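You operate a simulated robot arm through the tools that you are given. There is no shell and no other tool. Be economical: measure what you need, move in short steps, check, and stop when the job is done.

The job below is to be done with a simulated robot arm. You get a single attempt, and the scene is never put back.

## Task
Put things in order on the low cupboard. At the end: the brown wax brush is on the white dish; the dowel stands on top of the cream hand soap; the pump bottle (marked "SOAP") stands where the brown wax brush stood; the block from the low cupboard stands where the pump bottle stood; the green hose stands where the block stood; whatever was shut is shut again. Leave all else as you found it, and nothing knocked over.

It is judged by the outcome, as a careful person would: the job done as asked, and still so three seconds after it is handed in. It fails if anything else is knocked over, pushed out of place, dropped, spilled or broken.

## Robot
A 7-joint arm with a two-finger parallel gripper, fixed in place. Base frame: the origin is at the foot of the arm, x ahead of it, y to its left, z up; the work surface is at about z = 0. Units: m, rad, N and s.
With the tool pointing down near the work surface it reaches from about 0.24 to 0.62 m from the base axis. Its first joint turns from -1.152 to 1.152 rad. Payload 2.6 kg.
The tool frame sits at the grasp point between the pads (the TCP): z along the fingers, y along the line on which they close. The tips reach 0.03 m beyond it. Largest opening 0.094 m; finger width 0.028, thickness 0.01; the body of the gripper, 0.05 by 0.096 m, starts 0.055 m behind the TCP.
Orientation is told as [roll, pitch, yaw] about the base's x, y, z axes, in that order, counted from this pose: with the fingers straight down and closing along the base's y, the tool's x points along the base's -x, its y along +y and its z along -z.

## Interface
- The arm moves only by the tool move_arm. Its arguments are lists of equal length, an entry for each row: "rot": the turn, a rotation vector about the tool's x, y, z in rad, a list of three; "xyz": the shift along the tool's x, y, z in m, a list of three; "claw": the gripper command, from -1 (shut) to 1 (fully open), values between in proportion. In form: {"rot": [[ax, ay, az], ...], "xyz": [[tx, ty, tz], ...], "claw": [claw, ...]}. A call has 1 to 12 rows; each row shifts and turns the commanded pose from where the row before left it, along the tool's axes as they then stand. A row lasts 0.2 s, in which the tool goes at most 0.05 m and 0.15 rad; a call with a longer step from one row to the next is refused whole, and so is a gripper value outside its range. A pose out of reach is approached as far as the arm can. The call stops where the force on the tool passes 40 N (or 10 N more than at its start, if that is more) or the arm is blocked; 0.2 s more then pass. Each finger travels about 0.072 m/s and halts on what it meets, pressing with about 37 N; the grip force reading is that of the motor and also rises with nothing between the fingers. The clock runs only during rows and for 0.2 s after the last one: add rows that do not move to give the fingers time. It gives the time, the measured TCP pose, the force on the tool (base axes), the opening and the grip force at its end, in the units of the frame above (readings bear some noise).
- Cameras (640 x 400 px; columns grow to the right, rows downward): "scene" is fixed at [0.0418, 0.4423, 0.5575]; the picture's right is [-0.68, -0.73, 0.00], its down [-0.46, 0.43, -0.78] and it looks along [0.57, -0.53, -0.63] (base axes); focal length 278 px, centre (320, 200). "wrist" rides on the gripper at [-0.037, 0, -0.058] in the tool frame; the picture's right is [0.00, -1.00, 0.00], its down [0.97, 0.00, -0.24] and it looks along [0.24, 0.00, 0.97] (tool axes); focal length 218 px, centre (320, 200). There is no depth. A picture from a camera that has moved, and an enlarged one, comes with that camera's place and axes in the base frame and with its lens.
- capture(camera): a new picture of that camera. No time passes.
- close_up(camera, box): a new picture of the part [left, top, right, bottom] of that camera's present view, enlarged. No time passes.
- sign_off(): hands the job in; it is judged then, once.

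Go step by step. Nothing tells you positions but the pictures and the camera data: compare them with the known pose of the tool, close in by small moves and look again before you grip or let go. The budget is 120 turns and 64 pictures, counting those below and the enlarged ones. Unless the task says otherwise, let go and move clear before handing in.

The tools are called after ">>>" as a command line: name --argument value ..., lists and objects as JSON in quotes. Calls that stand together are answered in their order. move_arm: Moves the arm, as the interface text tells. Its arguments: {"type":"object","properties":{"rot":{"type":"array"},"xyz":{"type":"array"},"claw":{"type":"array"}},"required":["rot","xyz","claw"]} The other tools are called the same way: capture (camera) takes a picture; close_up (camera, box) takes an enlarged picture of a part of a camera's view; sign_off () hands the job in.

At the start:

```text
time: 0.0
eef_pos: [0.4026, 0.0332, 0.3034]
tool_rot: [-0.001, 0.001, 0.002]
wrist_force: [0.0, 0.3, 0.7]
gripper_width: 0.0942
grasp_force: 0.1
```

scene: 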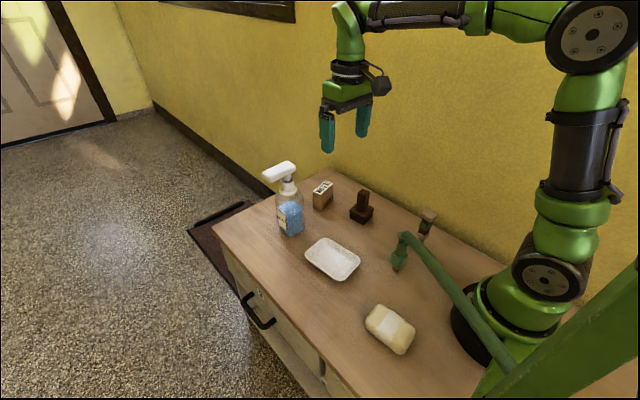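
wrist: 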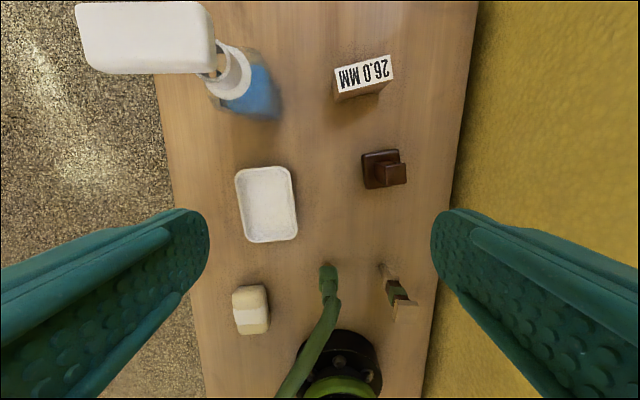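

I see the bottle, block, a dark brown stamp-like item, dish, soap bar, a green curved thing and another small item near the base; the dowel isn't evident. I'll enlarge to identify them.

>>> close_up --camera "scene" --box '[240, 150, 400, 250]'

>>> close_up --camera "scene" --box '[340, 180, 520, 370]'

>>> close_up --camera "scene" --box '[180, 200, 380, 400]'

>>> close_up --camera "wrist" --box '[220, 240, 440, 400]'

```text
4.00 times, centred on (320, 200) of scene
camera zoom: at [0.0418, 0.4423, 0.5575], right [-0.68, -0.73, 0.0], down [-0.46, 0.43, -0.78], along [0.57, -0.53, -0.63], focal length 1112 px, centre (320, 200)
```

zoom: 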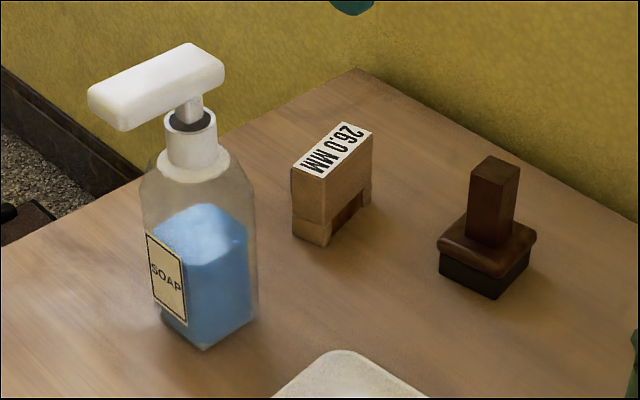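

```text
2.11 times, centred on (430, 275) of scene
camera zoom: at [0.0418, 0.4423, 0.5575], right [-0.68, -0.73, 0.0], down [-0.46, 0.43, -0.78], along [0.57, -0.53, -0.63], focal length 586 px, centre (88, 42)
```

zoom: 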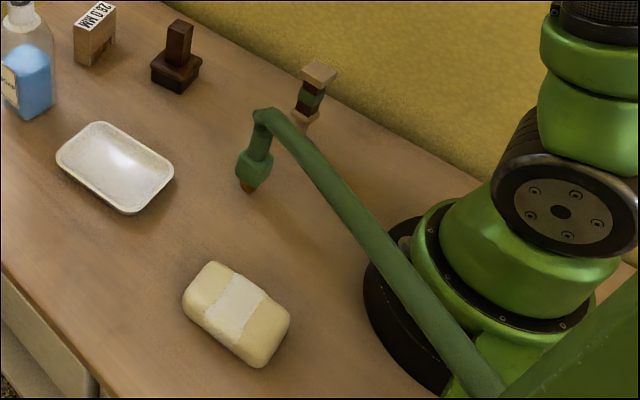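

```text
2.00 times, centred on (280, 300) of scene
camera zoom: at [0.0418, 0.4423, 0.5575], right [-0.68, -0.73, 0.0], down [-0.46, 0.43, -0.78], along [0.57, -0.53, -0.63], focal length 556 px, centre (400, 0)
```

zoom: 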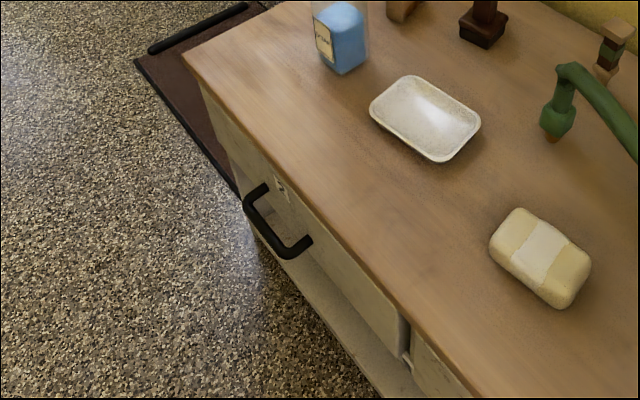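

```text
2.50 times, centred on (330, 320) of wrist
camera zoom: at [0.4398, 0.0332, 0.3625], right [0.0, -1.0, 0.0], down [-0.97, 0.0, 0.24], along [-0.24, 0.0, -0.97], focal length 546 px, centre (295, -100)
```

zoom: 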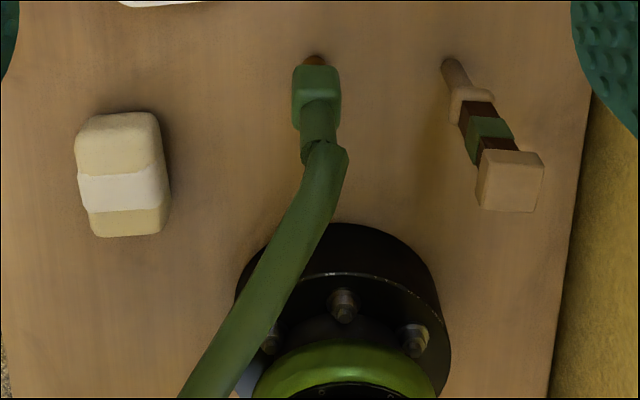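

The striped stick looks like a standing dowel and the green thing touches the table near it, but its far end is unclear. I'll tilt the wrist camera back toward the base for a better look.

>>> move_arm --rot '[[0, 0, 0], [0, 0, 0], [0, 0.15, 0], [0, 0.15, 0], [0, 0.15, 0], [0, 0.15, 0], [0, 0.1, 0]]' --xyz '[[-0.04, 0, -0.02], [-0.04, 0, -0.02], [0, 0, 0], [0, 0, 0], [0, 0, 0], [0, 0, 0], [0, 0, 0]]' --claw '[1, 1, 1, 1, 1, 1, 1]'

>>> capture --camera "wrist"

>>> capture --camera "scene"

```text
time: 1.6
eef_pos: [0.4262, 0.0256, 0.3394]
tool_rot: [0.001, 0.347, 0.001]
wrist_force: [0.2, -0.1, -0.3]
gripper_width: 0.0937
grasp_force: 0.0
out of reach, approached as far as the arm can: row 4, 5, 6, 7
```

```text
57 pictures are left
camera wrist: at [0.4802, 0.025, 0.3817], right [0.0, -1.0, 0.0], down [-0.83, 0.0, 0.56], along [-0.56, 0.0, -0.83], focal length 218 px, centre (320, 200)
```

wrist: 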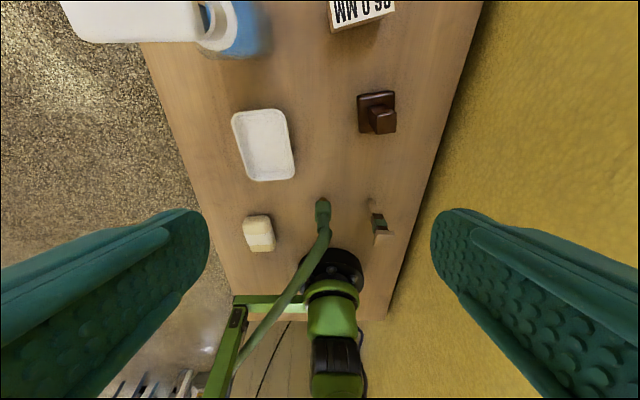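

```text
56 pictures are left
```

scene: 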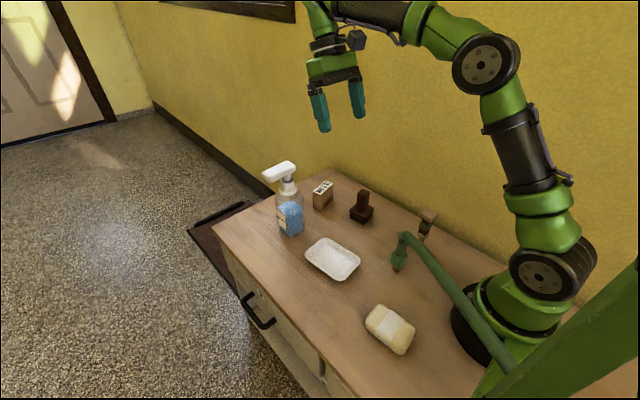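

The hose seems to lead off to a green frame beside the base. I'll enlarge that.

>>> close_up --camera "wrist" --box '[200, 180, 420, 400]'

>>> close_up --camera "scene" --box '[380, 200, 460, 290]'

>>> close_up --camera "scene" --box '[460, 250, 640, 400]'

```text
1.82 times, centred on (310, 290) of wrist
camera zoom: at [0.4802, 0.025, 0.3817], right [0.0, -1.0, 0.0], down [-0.83, 0.0, 0.56], along [-0.56, 0.0, -0.83], focal length 397 px, centre (338, 36)
```

zoom: 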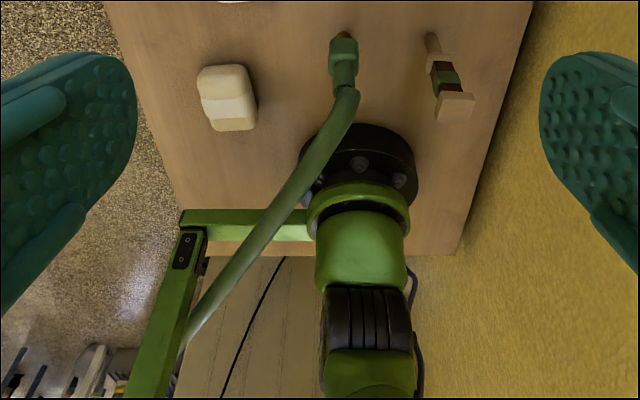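

```text
4.44 times, centred on (420, 245) of scene
camera zoom: at [0.0418, 0.4424, 0.5575], right [-0.68, -0.73, 0.0], down [-0.46, 0.43, -0.78], along [0.57, -0.53, -0.63], focal length 1236 px, centre (-124, 0)
```

zoom: 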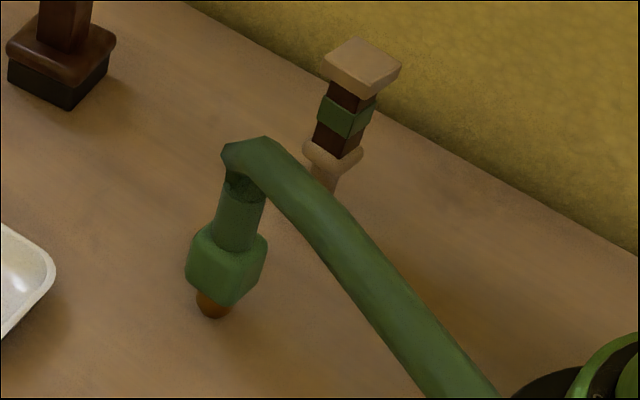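

```text
2.67 times, centred on (550, 325) of scene
camera zoom: at [0.0418, 0.4424, 0.5575], right [-0.68, -0.73, 0.0], down [-0.46, 0.43, -0.78], along [0.57, -0.53, -0.63], focal length 742 px, centre (-293, -133)
```

zoom: 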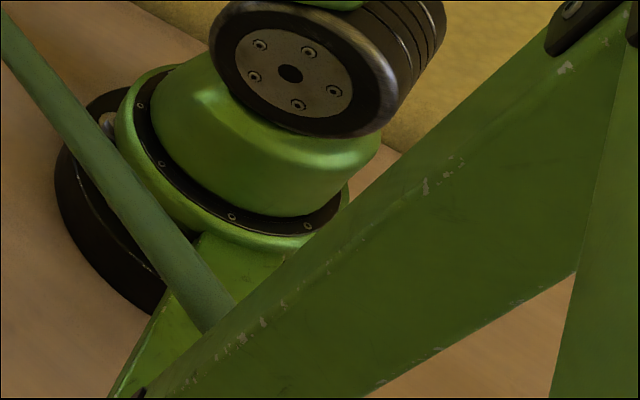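

The hose end with its nozzle stands at about (0.23, 0.02); the striped stick at (0.226, -0.08). Next I look at the cupboard's front: undo the pitch, swing to +y and tilt the camera toward the drawer.

>>> move_arm --rot '[[0, -0.12, 0], [0, -0.12, 0], [0, -0.107, 0], [0, 0, 0], [0, 0, 0], [0, 0, 0], [0, 0, 0], [0, 0, 0], [0, 0, 0], [0, 0, 0], [0, 0, 0]]' --xyz '[[0, 0, 0], [0, 0, 0], [0, 0, 0], [0.01, 0.048, 0], [0.01, 0.048, 0], [0.01, 0.048, 0], [0.01, 0.048, 0], [0.01, 0.048, 0], [0.01, 0.048, 0], [0.01, 0.048, 0], [0.01, 0.048, 0]]' --claw '[1, 1, 1, 1, 1, 1, 1, 1, 1, 1, 1]'

```text
time: 4.0
eef_pos: [0.3482, 0.3986, 0.3392]
tool_rot: [-0.001, -0.002, 0.0]
wrist_force: [-1.6, 0.1, 0.6]
gripper_width: 0.0939
grasp_force: 0.1
out of reach, approached as far as the arm can: row 11
```

The pose is tracked from where it really is. Now lower and tilt toward the cupboard's front.

>>> move_arm --rot '[[0, 0, 0], [0, 0, 0], [0, 0, 0], [0.15, 0, 0], [0.15, 0, 0], [0.15, 0, 0], [0.15, 0, 0], [0.15, 0, 0], [0.15, 0, 0]]' --xyz '[[0, 0, 0.045], [0, 0.02, 0.045], [0, 0.02, 0.045], [0, 0, 0], [0, 0, 0], [0, 0, 0], [0, 0, 0], [0, 0, 0], [0, 0, 0]]' --claw '[1, 1, 1, 1, 1, 1, 1, 1, 1]'

>>> capture --camera "wrist"

```text
time: 6.0
eef_pos: [0.288, 0.443, 0.1623]
tool_rot: [-0.5, -0.002, 0.005]
wrist_force: [0.5, 0.3, -0.7]
gripper_width: 0.0937
grasp_force: 0.1
out of reach, approached as far as the arm can: row 5, 6, 7, 8, 9
```

```text
52 pictures are left
camera wrist: at [0.3244, 0.4696, 0.214], right [0.0, -0.88, 0.48], down [-0.97, 0.11, 0.21], along [-0.24, -0.47, -0.85], focal length 218 px, centre (320, 200)
```

wrist: 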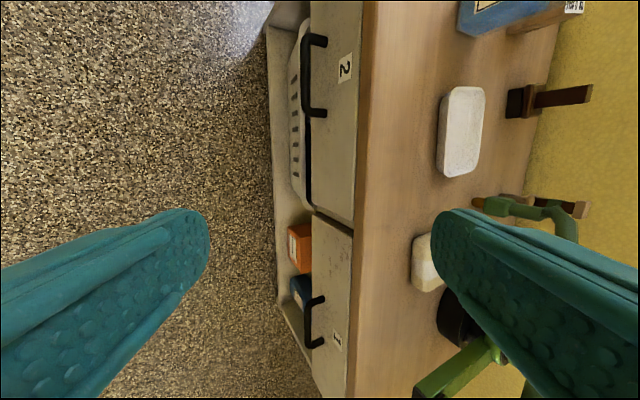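

Two drawers, "2" and "1", are in the front. I enlarge this view, both the drawers and the dowel area.

>>> close_up --camera "wrist" --box '[260, 0, 420, 380]'

>>> close_up --camera "wrist" --box '[460, 160, 600, 260]'

```text
1.05 times, centred on (340, 190) of wrist
camera zoom: at [0.3244, 0.4696, 0.214], right [0.0, -0.88, 0.48], down [-0.97, 0.11, 0.21], along [-0.24, -0.47, -0.85], focal length 230 px, centre (299, 210)
```

zoom: 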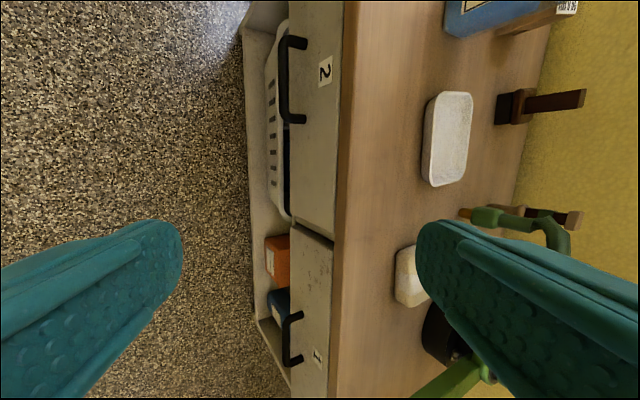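

```text
4.00 times, centred on (530, 210) of wrist
camera zoom: at [0.3244, 0.4696, 0.214], right [0.0, -0.88, 0.48], down [-0.97, 0.11, 0.21], along [-0.24, -0.47, -0.85], focal length 873 px, centre (-520, 160)
```

zoom: 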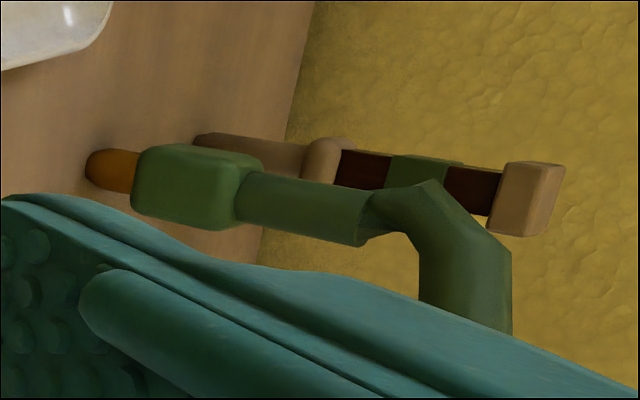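

Only drawer 2 is within reach. Before deciding whether to open it, I look at the striped stick, hose end and soap from close by.

>>> move_arm --rot '[[-0.125, 0, 0], [-0.125, 0, 0], [-0.125, 0, 0], [-0.125, 0, 0], [0, 0, 0], [0, 0, 0], [0, 0, 0], [0, 0, 0], [0, 0, 0], [0, 0, 0], [0, 0, 0], [0, 0, 0]]' --xyz '[[0, 0, -0.03], [0, 0, -0.03], [0, 0, -0.03], [0, 0, -0.03], [-0.008, -0.049, 0], [-0.008, -0.049, 0], [-0.008, -0.049, 0], [-0.008, -0.049, 0], [-0.008, -0.049, 0], [-0.008, -0.049, 0], [-0.008, -0.049, 0], [-0.008, -0.049, 0]]' --claw '[1, 1, 1, 1, 1, 1, 1, 1, 1, 1, 1, 1]'

```text
time: 8.6
eef_pos: [0.3506, 0.0838, 0.2774]
tool_rot: [-0.015, -0.001, 0.008]
wrist_force: [0.8, -0.3, -0.1]
gripper_width: 0.0939
grasp_force: 0.1
out of reach, approached as far as the arm can: row 1
```

Now to a nearer viewpoint pitched toward the stick.

>>> move_arm --rot '[[0.015, 0, 0], [0, 0, 0], [0, 0.15, 0], [0, 0.15, 0], [0, 0.15, 0], [0, 0.15, 0]]' --xyz '[[0, -0.048, 0], [0, -0.048, 0], [-0.02, 0, 0.03], [-0.02, 0, 0.03], [-0.02, 0, 0.03], [0, 0, 0]]' --claw '[1, 1, 1, 1, 1, 1]'

>>> capture --camera "wrist"

```text
time: 10.0
eef_pos: [0.3969, -0.0142, 0.1828]
tool_rot: [-0.034, 0.601, -0.014]
wrist_force: [0.7, -0.5, 0.0]
gripper_width: 0.0941
grasp_force: 0.0
```

```text
49 pictures are left
camera wrist: at [0.4606, -0.013, 0.2099], right [0.01, -1.0, 0.03], down [-0.66, 0.02, 0.75], along [-0.75, -0.02, -0.66], focal length 218 px, centre (320, 200)
```

wrist: 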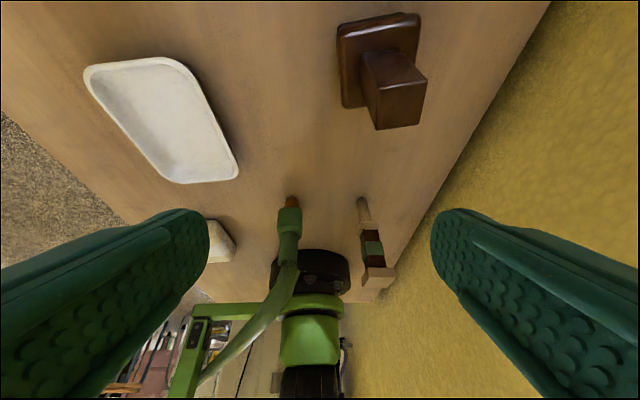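

>>> close_up --camera "wrist" --box '[260, 180, 420, 300]'

```text
3.33 times, centred on (340, 240) of wrist
camera zoom: at [0.4606, -0.013, 0.2099], right [0.01, -1.0, 0.03], down [-0.66, 0.02, 0.75], along [-0.75, -0.02, -0.66], focal length 728 px, centre (253, 67)
```

zoom: 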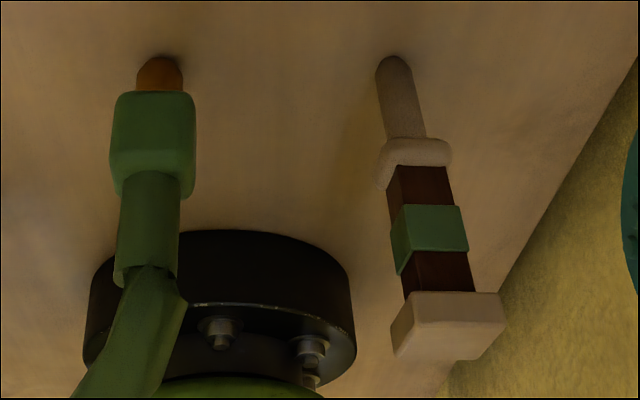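

The dowel is ambiguous: the striped stick might be something else and the task hints at something shut, so I'll look into drawer 2. I move above its handle first.

>>> move_arm --rot '[[0, -0.15, 0], [0, -0.15, 0], [0, -0.15, 0], [0, -0.15, 0], [0.034, 0, 0], [0, 0, 0], [0, 0, 0], [0, 0, 0], [0, 0, 0], [0, 0, 0], [0, 0, 0], [0, 0, 0]]' --xyz '[[0, 0, -0.03], [0, 0, -0.03], [0, 0, -0.02], [0, 0, 0], [0, 0.048, 0], [0, 0.048, 0], [0, 0.048, 0], [0, 0.048, 0], [0, 0.048, 0], [0, 0.048, 0], [0, 0.048, 0], [0, 0.033, 0.02]]' --claw '[1, 1, 1, 1, 1, 1, 1, 1, 1, 1, 1, 1]'

```text
time: 12.6
eef_pos: [0.4316, 0.3593, 0.2122]
tool_rot: [-0.063, 0.0, 0.005]
wrist_force: [0.2, 0.4, -0.4]
gripper_width: 0.094
grasp_force: 0.0
```

>>> move_arm --rot '[[-0.063, 0, 0], [0, 0, 0], [0, 0, 0], [0, 0, 0]]' --xyz '[[0, 0, 0], [0.02, 0, 0.04], [0.0, 0, 0.04], [0, 0, 0.03]]' --claw '[1, 1, 1, 1]'

>>> capture --camera "wrist"

```text
time: 13.6
eef_pos: [0.4094, 0.3578, 0.102]
tool_rot: [0.001, -0.001, 0.004]
wrist_force: [-0.4, 1.0, -0.4]
gripper_width: 0.0941
grasp_force: 0.0
```

```text
47 pictures are left
camera wrist: at [0.4473, 0.3582, 0.1602], right [0.01, -1.0, 0.0], down [-0.97, -0.01, 0.24], along [-0.24, 0.0, -0.97], focal length 218 px, centre (320, 200)
```

wrist: 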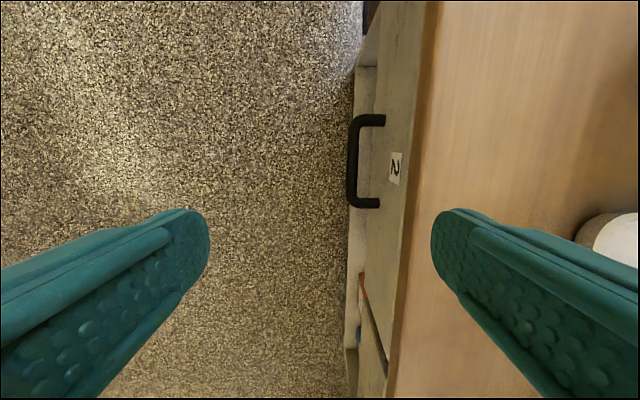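

The bar is at y≈0.318, x≈0.427, z≈-0.114, with a gap of about 3 cm to the drawer front. I lower with the inner finger aimed behind the bar, stopping just above it.

>>> move_arm --rot '[[0, 0, 0], [0, 0, 0], [0, 0, 0], [0, 0, 0]]' --xyz '[[-0.018, -0.006, 0], [0, 0, 0.048], [0, 0, 0.048], [0, 0, 0.048]]' --claw '[1, 1, 1, 1]'

>>> capture --camera "wrist"

```text
time: 14.6
eef_pos: [0.4292, 0.3522, -0.0405]
tool_rot: [0.0, -0.001, 0.006]
wrist_force: [0.4, -0.4, 0.4]
gripper_width: 0.0937
grasp_force: 0.0
```

```text
46 pictures are left
camera wrist: at [0.4661, 0.3516, 0.0179], right [0.01, -1.0, 0.0], down [-0.97, -0.01, 0.24], along [-0.24, 0.0, -0.97], focal length 218 px, centre (320, 200)
```

wrist: 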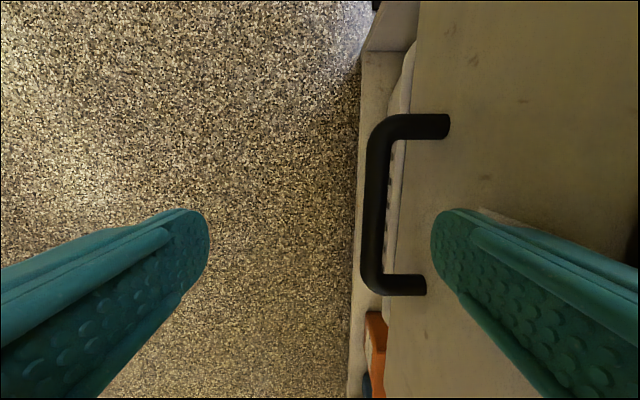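

Aligned. Lower the finger behind the bar.

>>> move_arm --rot '[[0, 0, 0], [0, 0, 0]]' --xyz '[[0, 0, 0.035], [0, 0, 0.03]]' --claw '[1, 1]'

>>> capture --camera "scene"

```text
time: 15.2
eef_pos: [0.4293, 0.3516, -0.1059]
tool_rot: [0.0, 0.0, 0.005]
wrist_force: [0.4, 0.0, -0.2]
gripper_width: 0.0939
grasp_force: 0.0
```

```text
45 pictures are left
```

scene: 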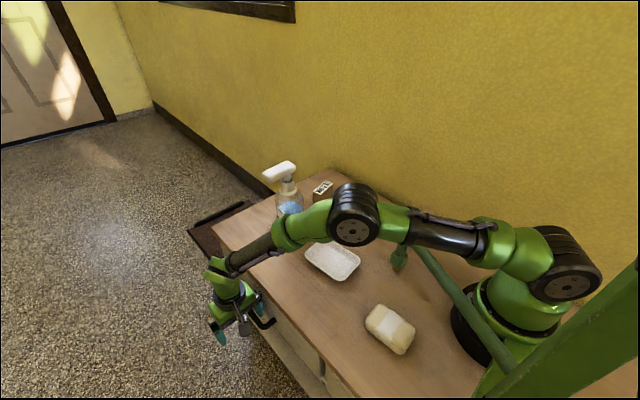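

The finger is behind the bar. Pull gently outward.

>>> move_arm --rot '[[0, 0, 0], [0, 0, 0], [0, 0, 0], [0, 0, 0], [0, 0, 0], [0, 0, 0], [0, 0, 0]]' --xyz '[[0, 0.015, 0], [0.004, 0.02, 0], [0.004, 0.02, 0], [0.004, 0.02, 0], [0.004, 0.02, 0], [0.004, 0.02, 0], [0.004, 0.02, 0]]' --claw '[1, 1, 1, 1, 1, 1, 1]'

>>> capture --camera "wrist"

>>> capture --camera "scene"

```text
time: 16.8
eef_pos: [0.397, 0.4619, -0.1043]
tool_rot: [0.0, 0.002, 0.005]
wrist_force: [0.0, -0.5, 0.4]
gripper_width: 0.0939
grasp_force: 0.2
out of reach, approached as far as the arm can: row 6, 7
```

```text
44 pictures are left
camera wrist: at [0.4346, 0.4622, -0.0461], right [0.01, -1.0, 0.0], down [-0.97, -0.01, 0.24], along [-0.24, 0.0, -0.97], focal length 218 px, centre (320, 200)
```

wrist: 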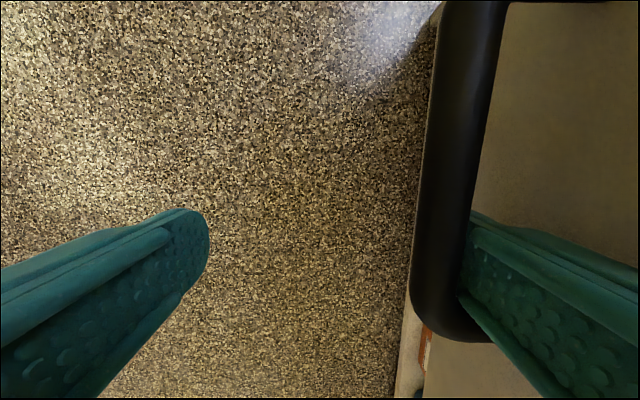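

```text
43 pictures are left
```

scene: 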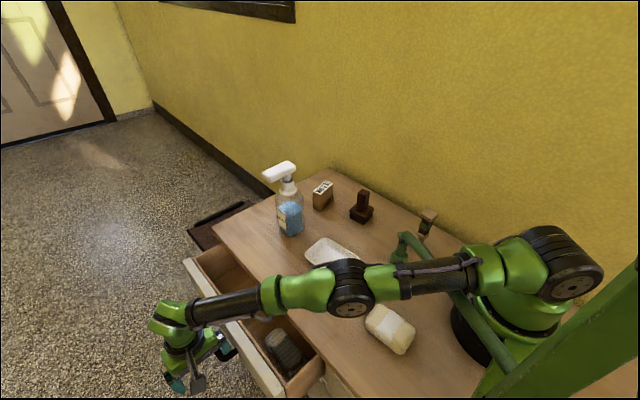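

The drawer is open and something dark and cylindrical lies inside. I unhook, rise and look in.

>>> move_arm --rot '[[0, 0, 0], [0, 0, 0], [0, 0, 0], [0, 0, 0], [0, 0, 0], [0, 0, 0], [0, 0, 0], [0, 0, 0]]' --xyz '[[0, -0.007, 0], [0, 0, -0.045], [0, 0, -0.045], [0, 0, -0.045], [0, -0.02, -0.04], [0, -0.03, -0.035], [0, -0.03, -0.035], [0, -0.02, 0]]' --claw '[1, 1, 1, 1, 1, 1, 1, 1]'

>>> capture --camera "wrist"

>>> capture --camera "scene"

```text
time: 18.6
eef_pos: [0.4012, 0.3541, 0.1389]
tool_rot: [-0.001, 0.001, 0.006]
wrist_force: [0.3, -0.2, -0.5]
gripper_width: 0.0939
grasp_force: 0.0
```

```text
42 pictures are left
camera wrist: at [0.4383, 0.3543, 0.1971], right [0.01, -1.0, 0.0], down [-0.97, -0.01, 0.24], along [-0.24, 0.0, -0.97], focal length 218 px, centre (320, 200)
```

wrist: 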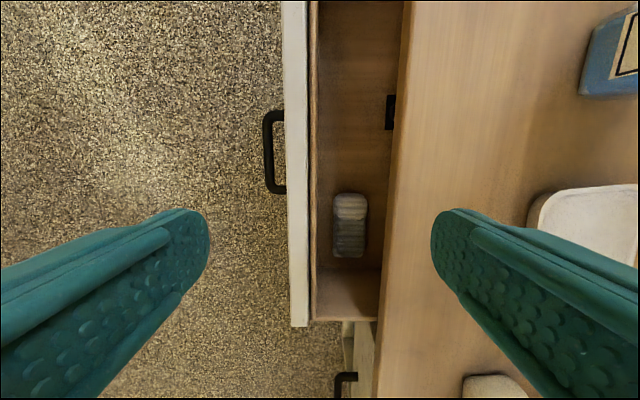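

```text
41 pictures are left
```

scene: 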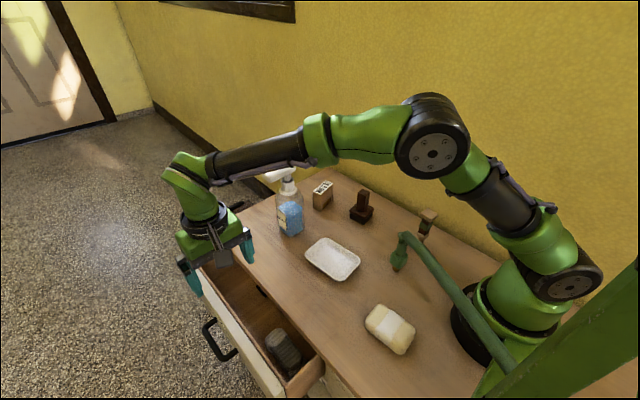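

>>> close_up --camera "scene" --box '[240, 310, 330, 400]'

>>> close_up --camera "wrist" --box '[280, 60, 420, 320]'

```text
4.44 times, centred on (285, 355) of scene
camera zoom: at [0.0418, 0.4424, 0.5575], right [-0.68, -0.73, 0.0], down [-0.46, 0.43, -0.78], along [0.57, -0.53, -0.63], focal length 1236 px, centre (476, -489)
```

zoom: 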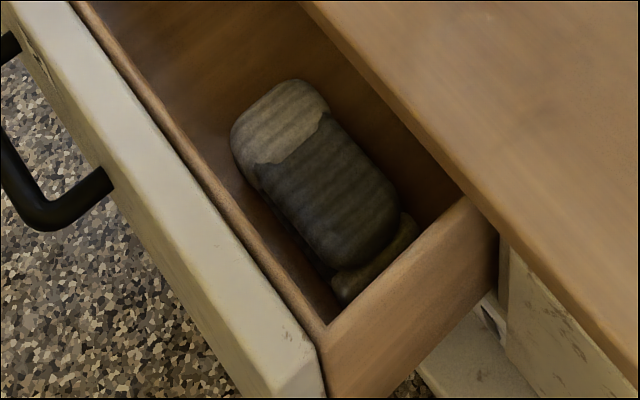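

```text
1.54 times, centred on (350, 190) of wrist
camera zoom: at [0.4383, 0.3543, 0.1971], right [0.01, -1.0, 0.0], down [-0.97, -0.01, 0.24], along [-0.24, 0.0, -0.97], focal length 336 px, centre (274, 215)
```

zoom: 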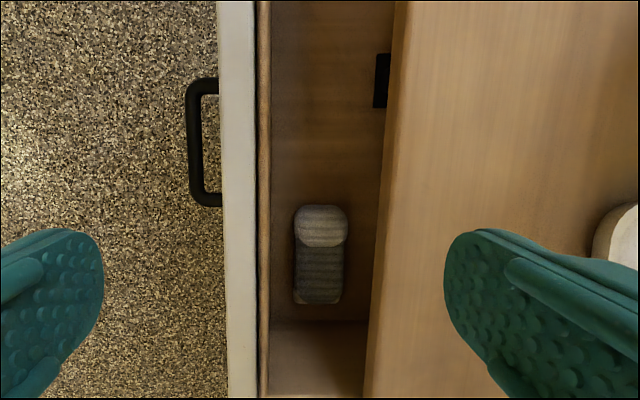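

In the drawer: a grey rounded thing, and a black patch at the back. I tilt to look deeper under the top.

>>> move_arm --rot '[[0, 0, 0], [0, 0, 0], [0.15, 0, 0], [0.15, 0, 0], [0.15, 0, 0], [0.15, 0, 0]]' --xyz '[[0.02, 0.03, 0.02], [0.02, 0.02, 0.02], [0, 0, 0], [0, 0, 0], [0, 0, 0], [0, 0, 0]]' --claw '[1, 1, 1, 1, 1, 1]'

>>> capture --camera "wrist"

```text
time: 20.0
eef_pos: [0.3599, 0.407, 0.0995]
tool_rot: [-0.501, 0.001, 0.007]
wrist_force: [0.5, 0.8, 0.3]
gripper_width: 0.0938
grasp_force: 0.1
out of reach, approached as far as the arm can: row 6
```

```text
38 pictures are left
camera wrist: at [0.397, 0.4335, 0.1508], right [0.01, -0.88, 0.48], down [-0.97, 0.11, 0.21], along [-0.24, -0.47, -0.85], focal length 218 px, centre (320, 200)
```

wrist: 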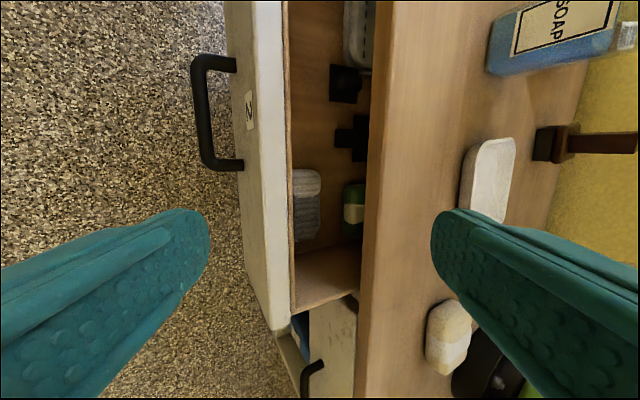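

>>> close_up --camera "wrist" --box '[280, 0, 390, 280]'

>>> close_up --camera "wrist" --box '[300, 0, 400, 90]'

>>> close_up --camera "wrist" --box '[280, 90, 400, 280]'

```text
1.43 times, centred on (335, 140) of wrist
camera zoom: at [0.397, 0.4335, 0.1508], right [0.01, -0.88, 0.48], down [-0.97, 0.11, 0.21], along [-0.24, -0.47, -0.85], focal length 312 px, centre (299, 286)
```

zoom: 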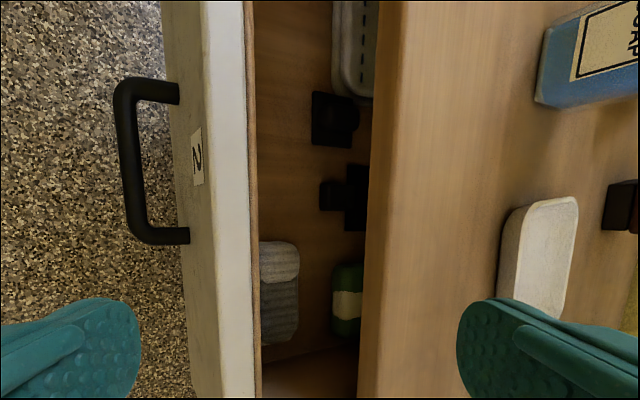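

```text
4.44 times, centred on (350, 45) of wrist
camera zoom: at [0.397, 0.4335, 0.1508], right [0.01, -0.88, 0.48], down [-0.97, 0.11, 0.21], along [-0.24, -0.47, -0.85], focal length 970 px, centre (187, 889)
```

zoom: 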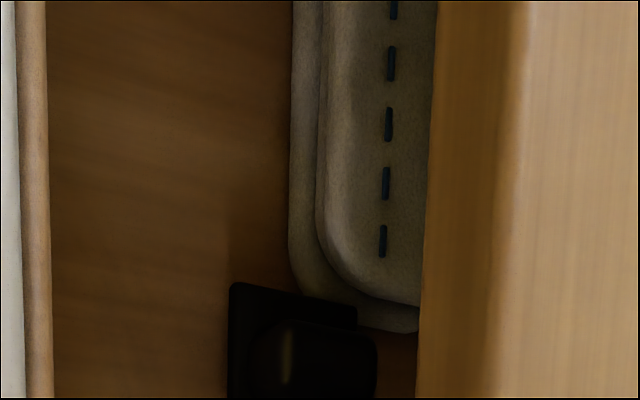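

```text
2.11 times, centred on (340, 185) of wrist
camera zoom: at [0.397, 0.4335, 0.1508], right [0.01, -0.88, 0.48], down [-0.97, 0.11, 0.21], along [-0.24, -0.47, -0.85], focal length 460 px, centre (278, 232)
```

zoom: 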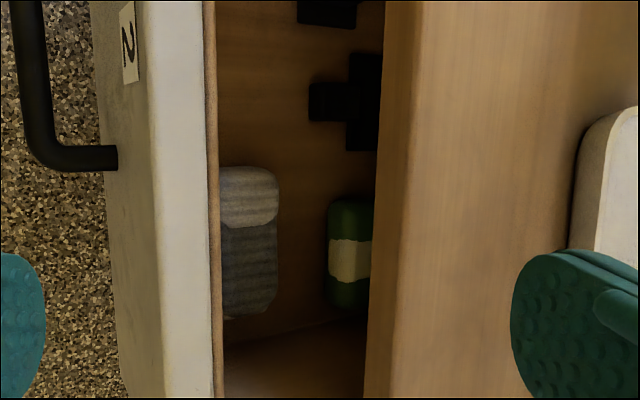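

The drawer holds look-alikes (grey and green soap, black brushes, a marked dish). One lower look to make sure no dowel lies deeper.

>>> move_arm --rot '[[0, 0, 0], [0, 0, 0]]' --xyz '[[-0.02, 0.012, 0.022], [-0.02, 0.012, 0.022]]' --claw '[1, 1]'

>>> close_up --camera "wrist" --box '[260, 0, 480, 300]'

```text
time: 20.6
eef_pos: [0.3676, 0.4072, 0.05]
tool_rot: [-0.497, 0.0, 0.006]
wrist_force: [0.2, 0.4, -0.7]
gripper_width: 0.094
grasp_force: 0.1
out of reach, approached as far as the arm can: row 1, 2
```

```text
1.33 times, centred on (370, 150) of wrist
camera zoom: at [0.4044, 0.4345, 0.1013], right [0.01, -0.88, 0.48], down [-0.97, 0.11, 0.21], along [-0.24, -0.47, -0.85], focal length 291 px, centre (253, 267)
```

zoom: 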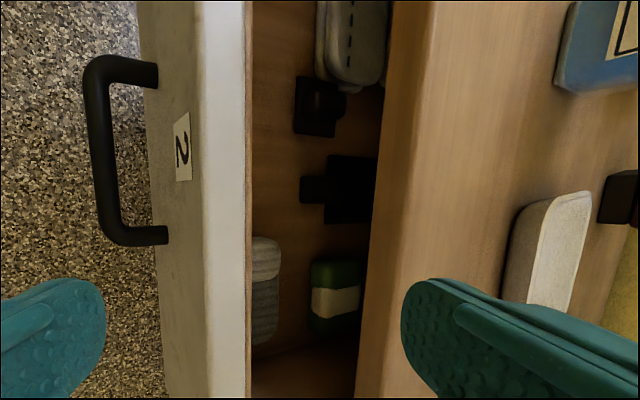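

No dowel in the drawer, so the striped stick on the cupboard is the dowel. I'll close the drawer by the same handle: straighten and go above it.

>>> move_arm --rot '[[-0.125, 0, 0], [-0.125, 0, 0], [-0.125, 0, 0], [-0.122, 0, 0], [0, 0, 0], [0, 0, 0], [0, 0, 0], [0, 0, 0]]' --xyz '[[0, 0, 0], [0, 0, 0], [0, 0, 0], [0, 0, 0], [-0.014, 0.025, 0], [-0.014, 0.025, 0], [0, 0, 0.04], [0, 0, 0.04]]' --claw '[1, 1, 1, 1, 1, 1, 1, 1]'

>>> capture --camera "wrist"

```text
time: 22.4
eef_pos: [0.3956, 0.4579, -0.0282]
tool_rot: [-0.002, 0.0, 0.005]
wrist_force: [0.1, -0.3, 1.0]
gripper_width: 0.0939
grasp_force: 0.1
```

```text
33 pictures are left
camera wrist: at [0.4328, 0.458, 0.0308], right [0.01, -1.0, 0.0], down [-0.97, -0.01, 0.24], along [-0.24, 0.0, -0.97], focal length 218 px, centre (320, 200)
```

wrist: 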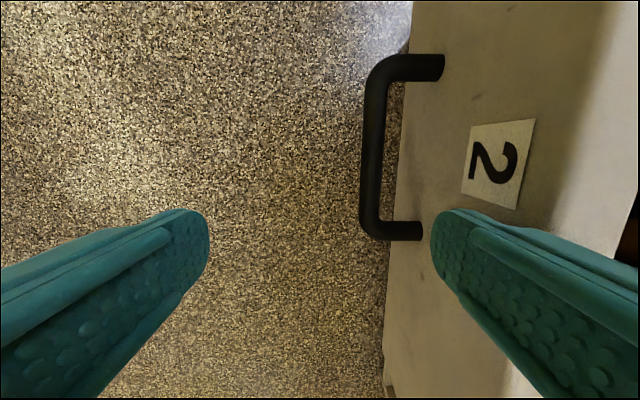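

Aligned behind the bar again; I shift slightly to the handle's middle, lower, and push the drawer shut.

>>> move_arm --rot '[[0, 0, 0], [0, 0, 0], [0, 0, 0], [0, 0, 0], [0, 0, 0], [0, 0, 0], [0, 0, 0], [0, 0, 0], [0, 0, 0], [0, 0, 0]]' --xyz '[[-0.014, 0, 0], [0, 0, 0.038], [0, 0, 0.037], [0, -0.02, 0], [0, -0.02, 0], [0, -0.02, 0], [0, -0.02, 0], [0, -0.018, 0], [0, -0.01, 0], [0, -0.007, 0]]' --claw '[1, 1, 1, 1, 1, 1, 1, 1, 1, 1]'

>>> capture --camera "scene"

```text
time: 24.6
eef_pos: [0.4057, 0.3432, -0.1043]
tool_rot: [0.003, -0.001, 0.009]
wrist_force: [2.7, 9.6, -4.1]
gripper_width: 0.0883
grasp_force: 0.2
out of reach, approached as far as the arm can: row 3
```

```text
32 pictures are left
```

scene: 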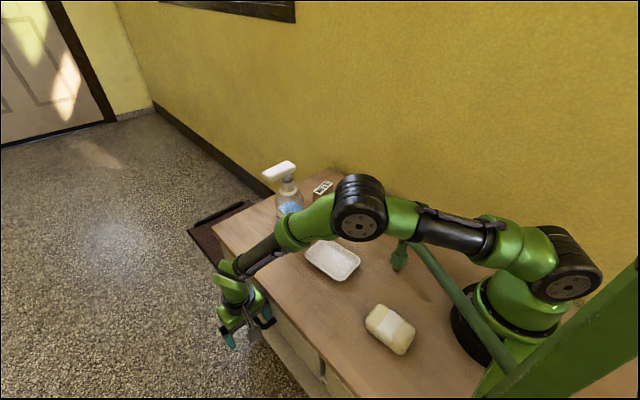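

The drawer meets firm resistance and looks shut. I back off, rise, and travel high toward the brush.

>>> move_arm --rot '[[0, 0, 0], [0, 0, 0], [0, 0, 0], [0, 0, 0], [0, 0, 0], [0, 0, 0], [0, 0, 0], [0, 0, 0], [0, 0, 0], [0, 0, 0], [0, 0, 0]]' --xyz '[[0, -0.003, 0], [0, 0.01, 0], [0, 0, -0.048], [0, 0, -0.048], [0, 0, -0.048], [0, 0, -0.048], [0, 0, -0.048], [0, 0, -0.048], [0, -0.02, -0.04], [0, -0.045, 0], [0, -0.045, 0]]' --claw '[1, 1, 1, 1, 1, 1, 1, 1, 1, 1, 1]'

>>> move_arm --rot '[[0, 0, 0], [0, 0, 0], [0, 0, 0], [0, 0, 0], [0, 0, 0], [0, 0, 0], [0, 0, 0]]' --xyz '[[0, -0.045, 0], [0, -0.045, 0], [0, -0.045, 0], [0, -0.045, 0], [0, -0.045, 0], [0, -0.045, 0], [0, -0.03, 0]]' --claw '[1, 1, 1, 1, 1, 1, 1]'

>>> capture --camera "wrist"

>>> capture --camera "scene"

```text
time: 27.0
eef_pos: [0.4064, 0.2373, 0.2242]
tool_rot: [-0.003, 0.0, 0.007]
wrist_force: [-0.7, 0.5, -0.1]
gripper_width: 0.094
grasp_force: 0.1
```

```text
time: 28.6
eef_pos: [0.4078, -0.0604, 0.2214]
tool_rot: [-0.001, -0.001, 0.008]
wrist_force: [0.3, -0.7, 1.2]
gripper_width: 0.0943
grasp_force: 0.1
```

```text
31 pictures are left
camera wrist: at [0.4447, -0.0612, 0.2809], right [0.01, -1.0, 0.0], down [-0.97, -0.01, 0.24], along [-0.24, 0.0, -0.97], focal length 218 px, centre (320, 200)
```

wrist: 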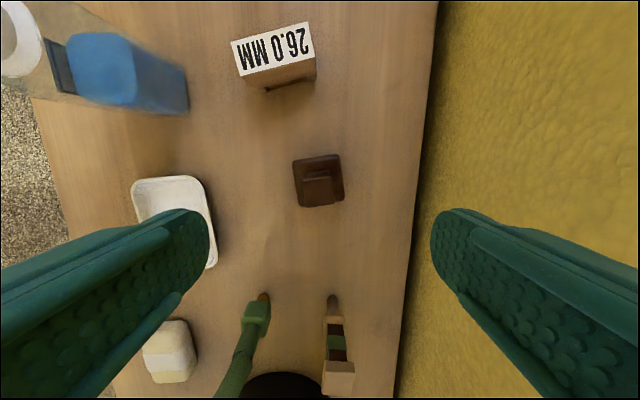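

```text
30 pictures are left
```

scene: 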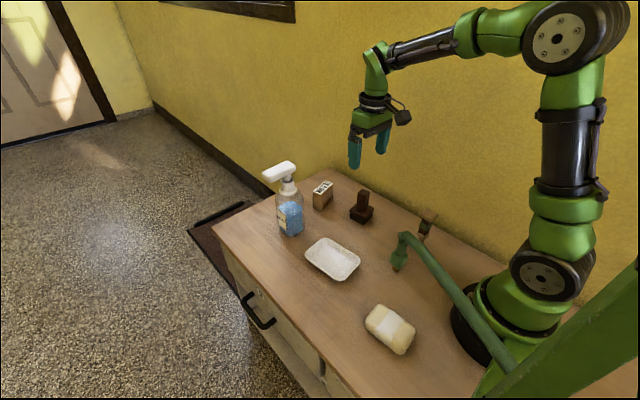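

The drawer is shut as at the start. Enlarge brush and neighbours to measure.

>>> close_up --camera "wrist" --box '[220, 10, 380, 220]'

>>> close_up --camera "scene" --box '[340, 175, 390, 235]'

```text
1.90 times, centred on (300, 115) of wrist
camera zoom: at [0.4447, -0.0612, 0.2809], right [0.01, -1.0, 0.0], down [-0.97, -0.01, 0.24], along [-0.24, 0.0, -0.97], focal length 416 px, centre (358, 362)
```

zoom: 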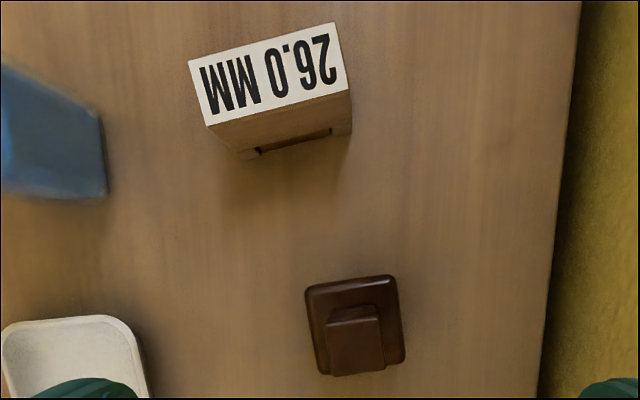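

```text
6.67 times, centred on (365, 205) of scene
camera zoom: at [0.0418, 0.4424, 0.5575], right [-0.68, -0.73, 0.0], down [-0.46, 0.43, -0.78], along [0.57, -0.53, -0.63], focal length 1854 px, centre (20, 167)
```

zoom: 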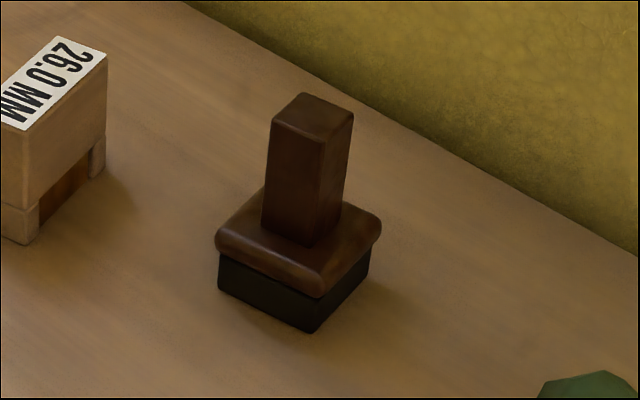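

Brush: handle top at (0.405, -0.060, 0.092), yaw ≈ +0.14. I turn to match, lower and grip the handle.

>>> move_arm --rot '[[0, 0, -0.127], [0, 0, 0], [0, 0, 0], [0, 0, 0], [0, 0, 0], [0, 0, 0], [0, 0, 0], [0, 0, 0], [0, 0, 0]]' --xyz '[[0.003, 0, 0], [0, 0, 0.048], [0, 0, 0.048], [0, 0, 0.048], [0, 0, 0.002], [0, 0, 0], [0, 0, 0], [0, 0, 0], [0, 0, 0]]' --claw '[1, 1, 1, 1, 1, -1, -1, -1, -1]'

>>> capture --camera "wrist"

```text
time: 30.6
eef_pos: [0.4043, -0.061, 0.0774]
tool_rot: [-0.001, 0.0, 0.132]
wrist_force: [1.2, -0.4, 0.7]
gripper_width: 0.0297
grasp_force: 37.3
```

```text
27 pictures are left
camera wrist: at [0.4415, -0.0563, 0.1357], right [0.13, -0.99, 0.0], down [-0.96, -0.13, 0.24], along [-0.24, -0.03, -0.97], focal length 218 px, centre (320, 200)
```

wrist: 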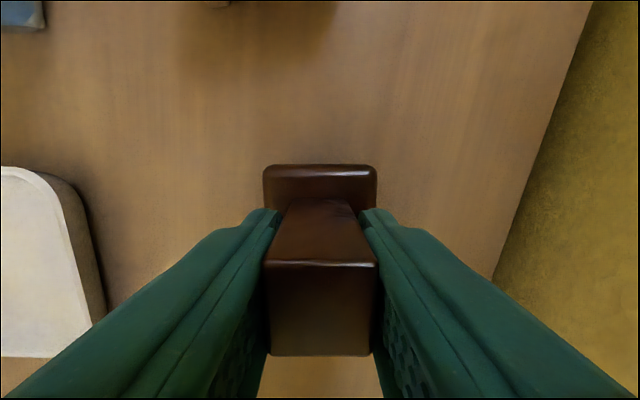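

Gripped squarely. Lift, carry to above the dish centre (0.343, 0.121).

>>> move_arm --rot '[[0, 0, 0], [0, 0, 0], [0, 0, 0.132], [0, 0, 0], [0, 0, 0], [0, 0, 0], [0, 0, 0], [0, 0, 0]]' --xyz '[[0, 0, -0.04], [0, 0, -0.04], [0, 0, 0], [0.015, 0.045, 0], [0.015, 0.045, 0], [0.015, 0.045, 0], [0.016, 0.046, 0], [0, 0, 0]]' --claw '[-1, -1, -1, -1, -1, -1, -1, -1]'

>>> capture --camera "wrist"

>>> capture --camera "scene"

```text
time: 32.4
eef_pos: [0.343, 0.1206, 0.1581]
tool_rot: [-0.002, 0.001, 0.002]
wrist_force: [0.5, -0.6, -1.0]
gripper_width: 0.0299
grasp_force: 36.5
```

```text
26 pictures are left
camera wrist: at [0.3798, 0.12, 0.2162], right [0.0, -1.0, 0.0], down [-0.97, 0.0, 0.24], along [-0.24, 0.0, -0.97], focal length 218 px, centre (320, 200)
```

wrist: 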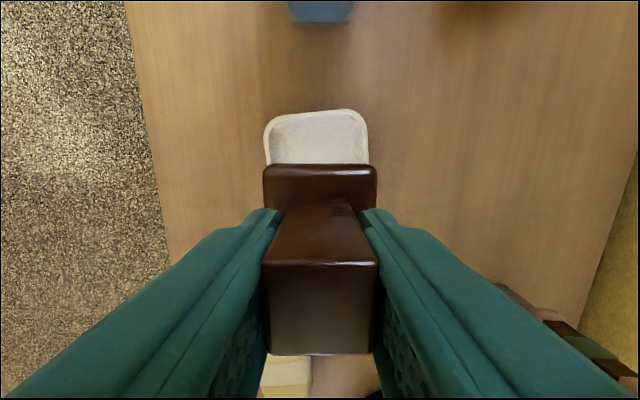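

```text
25 pictures are left
```

scene: 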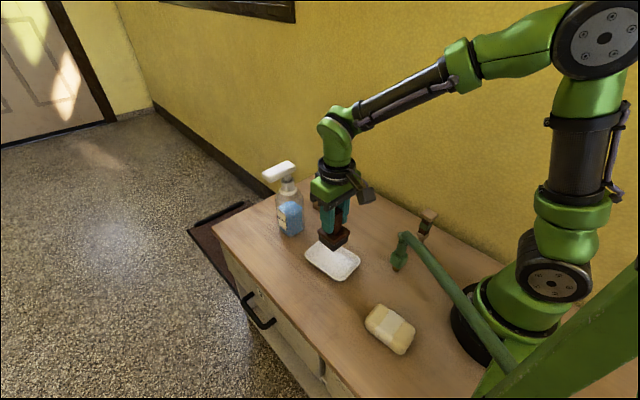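

Centred over the dish. Lower gently.

>>> move_arm --rot '[[0, 0, 0], [0, 0, 0], [0, 0, 0], [0, 0, 0]]' --xyz '[[0, 0.002, 0.03], [0, 0, 0.025], [0, 0, 0.01], [0, 0, 0.004]]' --claw '[-1, -1, -1, -1]'

>>> close_up --camera "scene" --box '[290, 200, 370, 290]'

```text
time: 33.4
eef_pos: [0.3447, 0.1217, 0.0891]
tool_rot: [-0.002, 0.001, 0.002]
wrist_force: [1.0, 1.2, -0.4]
gripper_width: 0.0297
grasp_force: 36.9
```

```text
4.44 times, centred on (330, 245) of scene
camera zoom: at [0.0418, 0.4423, 0.5575], right [-0.68, -0.73, 0.0], down [-0.46, 0.43, -0.78], along [0.57, -0.53, -0.63], focal length 1236 px, centre (276, 0)
```

zoom: 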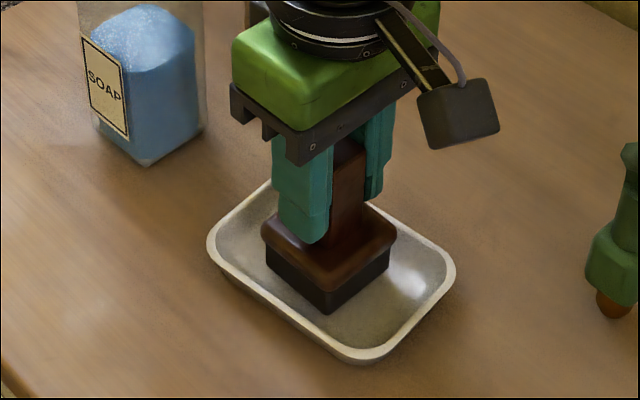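

>>> move_arm --rot '[[0, 0, 0], [0, 0, 0]]' --xyz '[[0, 0, 0.002], [0, 0, 0.003]]' --claw '[-1, -1]'

```text
time: 34.0
eef_pos: [0.3435, 0.1216, 0.0841]
tool_rot: [-0.002, 0.001, -0.001]
wrist_force: [-0.8, 0.2, -0.9]
gripper_width: 0.0298
grasp_force: 37.2
```

>>> move_arm --rot '[[0, 0, 0], [0, 0, 0]]' --xyz '[[0, 0, 0.002], [0, 0, 0.001]]' --claw '[-1, -1]'

```text
time: 34.6
eef_pos: [0.3454, 0.1222, 0.0828]
tool_rot: [-0.002, -0.003, -0.001]
wrist_force: [-7.1, -5.0, 30.8]
gripper_width: 0.0298
grasp_force: 37.1
```

Contact with the dish. Ease up a touch, release, and rise clear.

>>> move_arm --rot '[[0, 0, 0], [0, 0, 0], [0, 0, 0], [0, 0, 0], [0, 0, 0], [0, 0, 0], [0, 0, 0], [0, 0, 0]]' --xyz '[[0, 0, -0.001], [0, 0, 0], [0, 0, 0], [0, 0, 0], [0, 0, -0.045], [0, 0, -0.045], [0, 0, -0.045], [0, 0, 0]]' --claw '[-1, 0.1, 0.1, 0.1, 0.1, 0.1, 1, 1]'

>>> capture --camera "scene"

>>> capture --camera "wrist"

```text
time: 36.4
eef_pos: [0.3426, 0.1206, 0.2185]
tool_rot: [-0.001, 0.0, 0.004]
wrist_force: [0.1, -0.4, 0.3]
gripper_width: 0.0939
grasp_force: 0.1
```

```text
23 pictures are left
```

scene: 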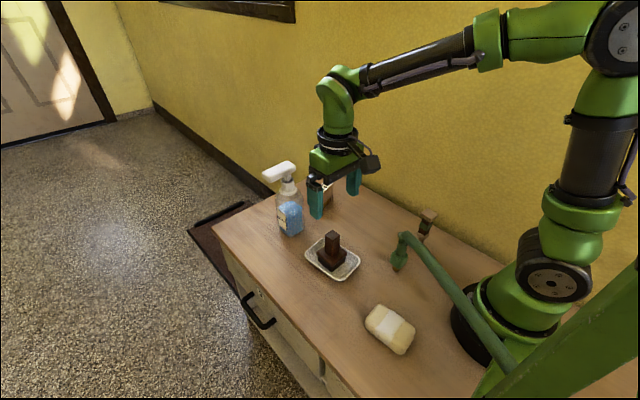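

```text
22 pictures are left
camera wrist: at [0.38, 0.1205, 0.2773], right [0.0, -1.0, 0.0], down [-0.97, 0.0, 0.24], along [-0.24, 0.0, -0.97], focal length 218 px, centre (320, 200)
```

wrist: 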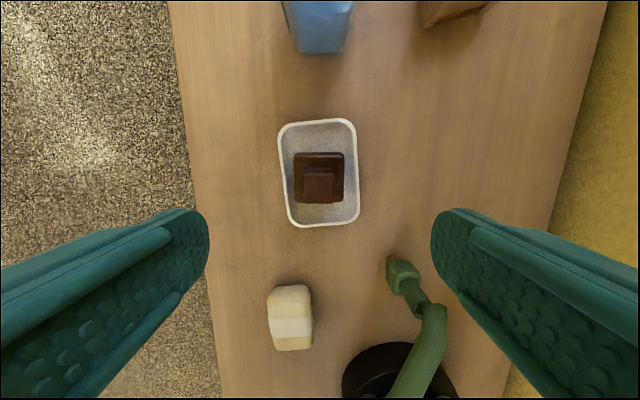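

Brush stands well on the dish. Next, look at the bottle from above to plan its grip.

>>> move_arm --rot '[[0, 0, 0], [0, 0, 0], [0, 0, 0], [0, 0, 0], [0, 0, 0]]' --xyz '[[0, 0, -0.045], [0, 0, -0.04], [-0.045, 0, 0], [-0.045, 0, 0], [-0.04, 0, 0]]' --claw '[1, 1, 1, 1, 1]'

>>> capture --camera "wrist"

```text
time: 37.6
eef_pos: [0.4729, 0.1228, 0.3017]
tool_rot: [-0.001, -0.001, 0.002]
wrist_force: [0.2, 0.7, -0.1]
gripper_width: 0.0938
grasp_force: 0.0
```

```text
21 pictures are left
camera wrist: at [0.5101, 0.1228, 0.3602], right [0.0, -1.0, 0.0], down [-0.97, 0.0, 0.24], along [-0.24, 0.0, -0.97], focal length 218 px, centre (320, 200)
```

wrist: 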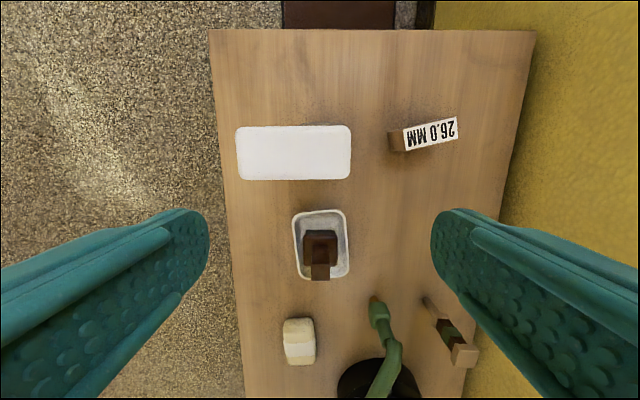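

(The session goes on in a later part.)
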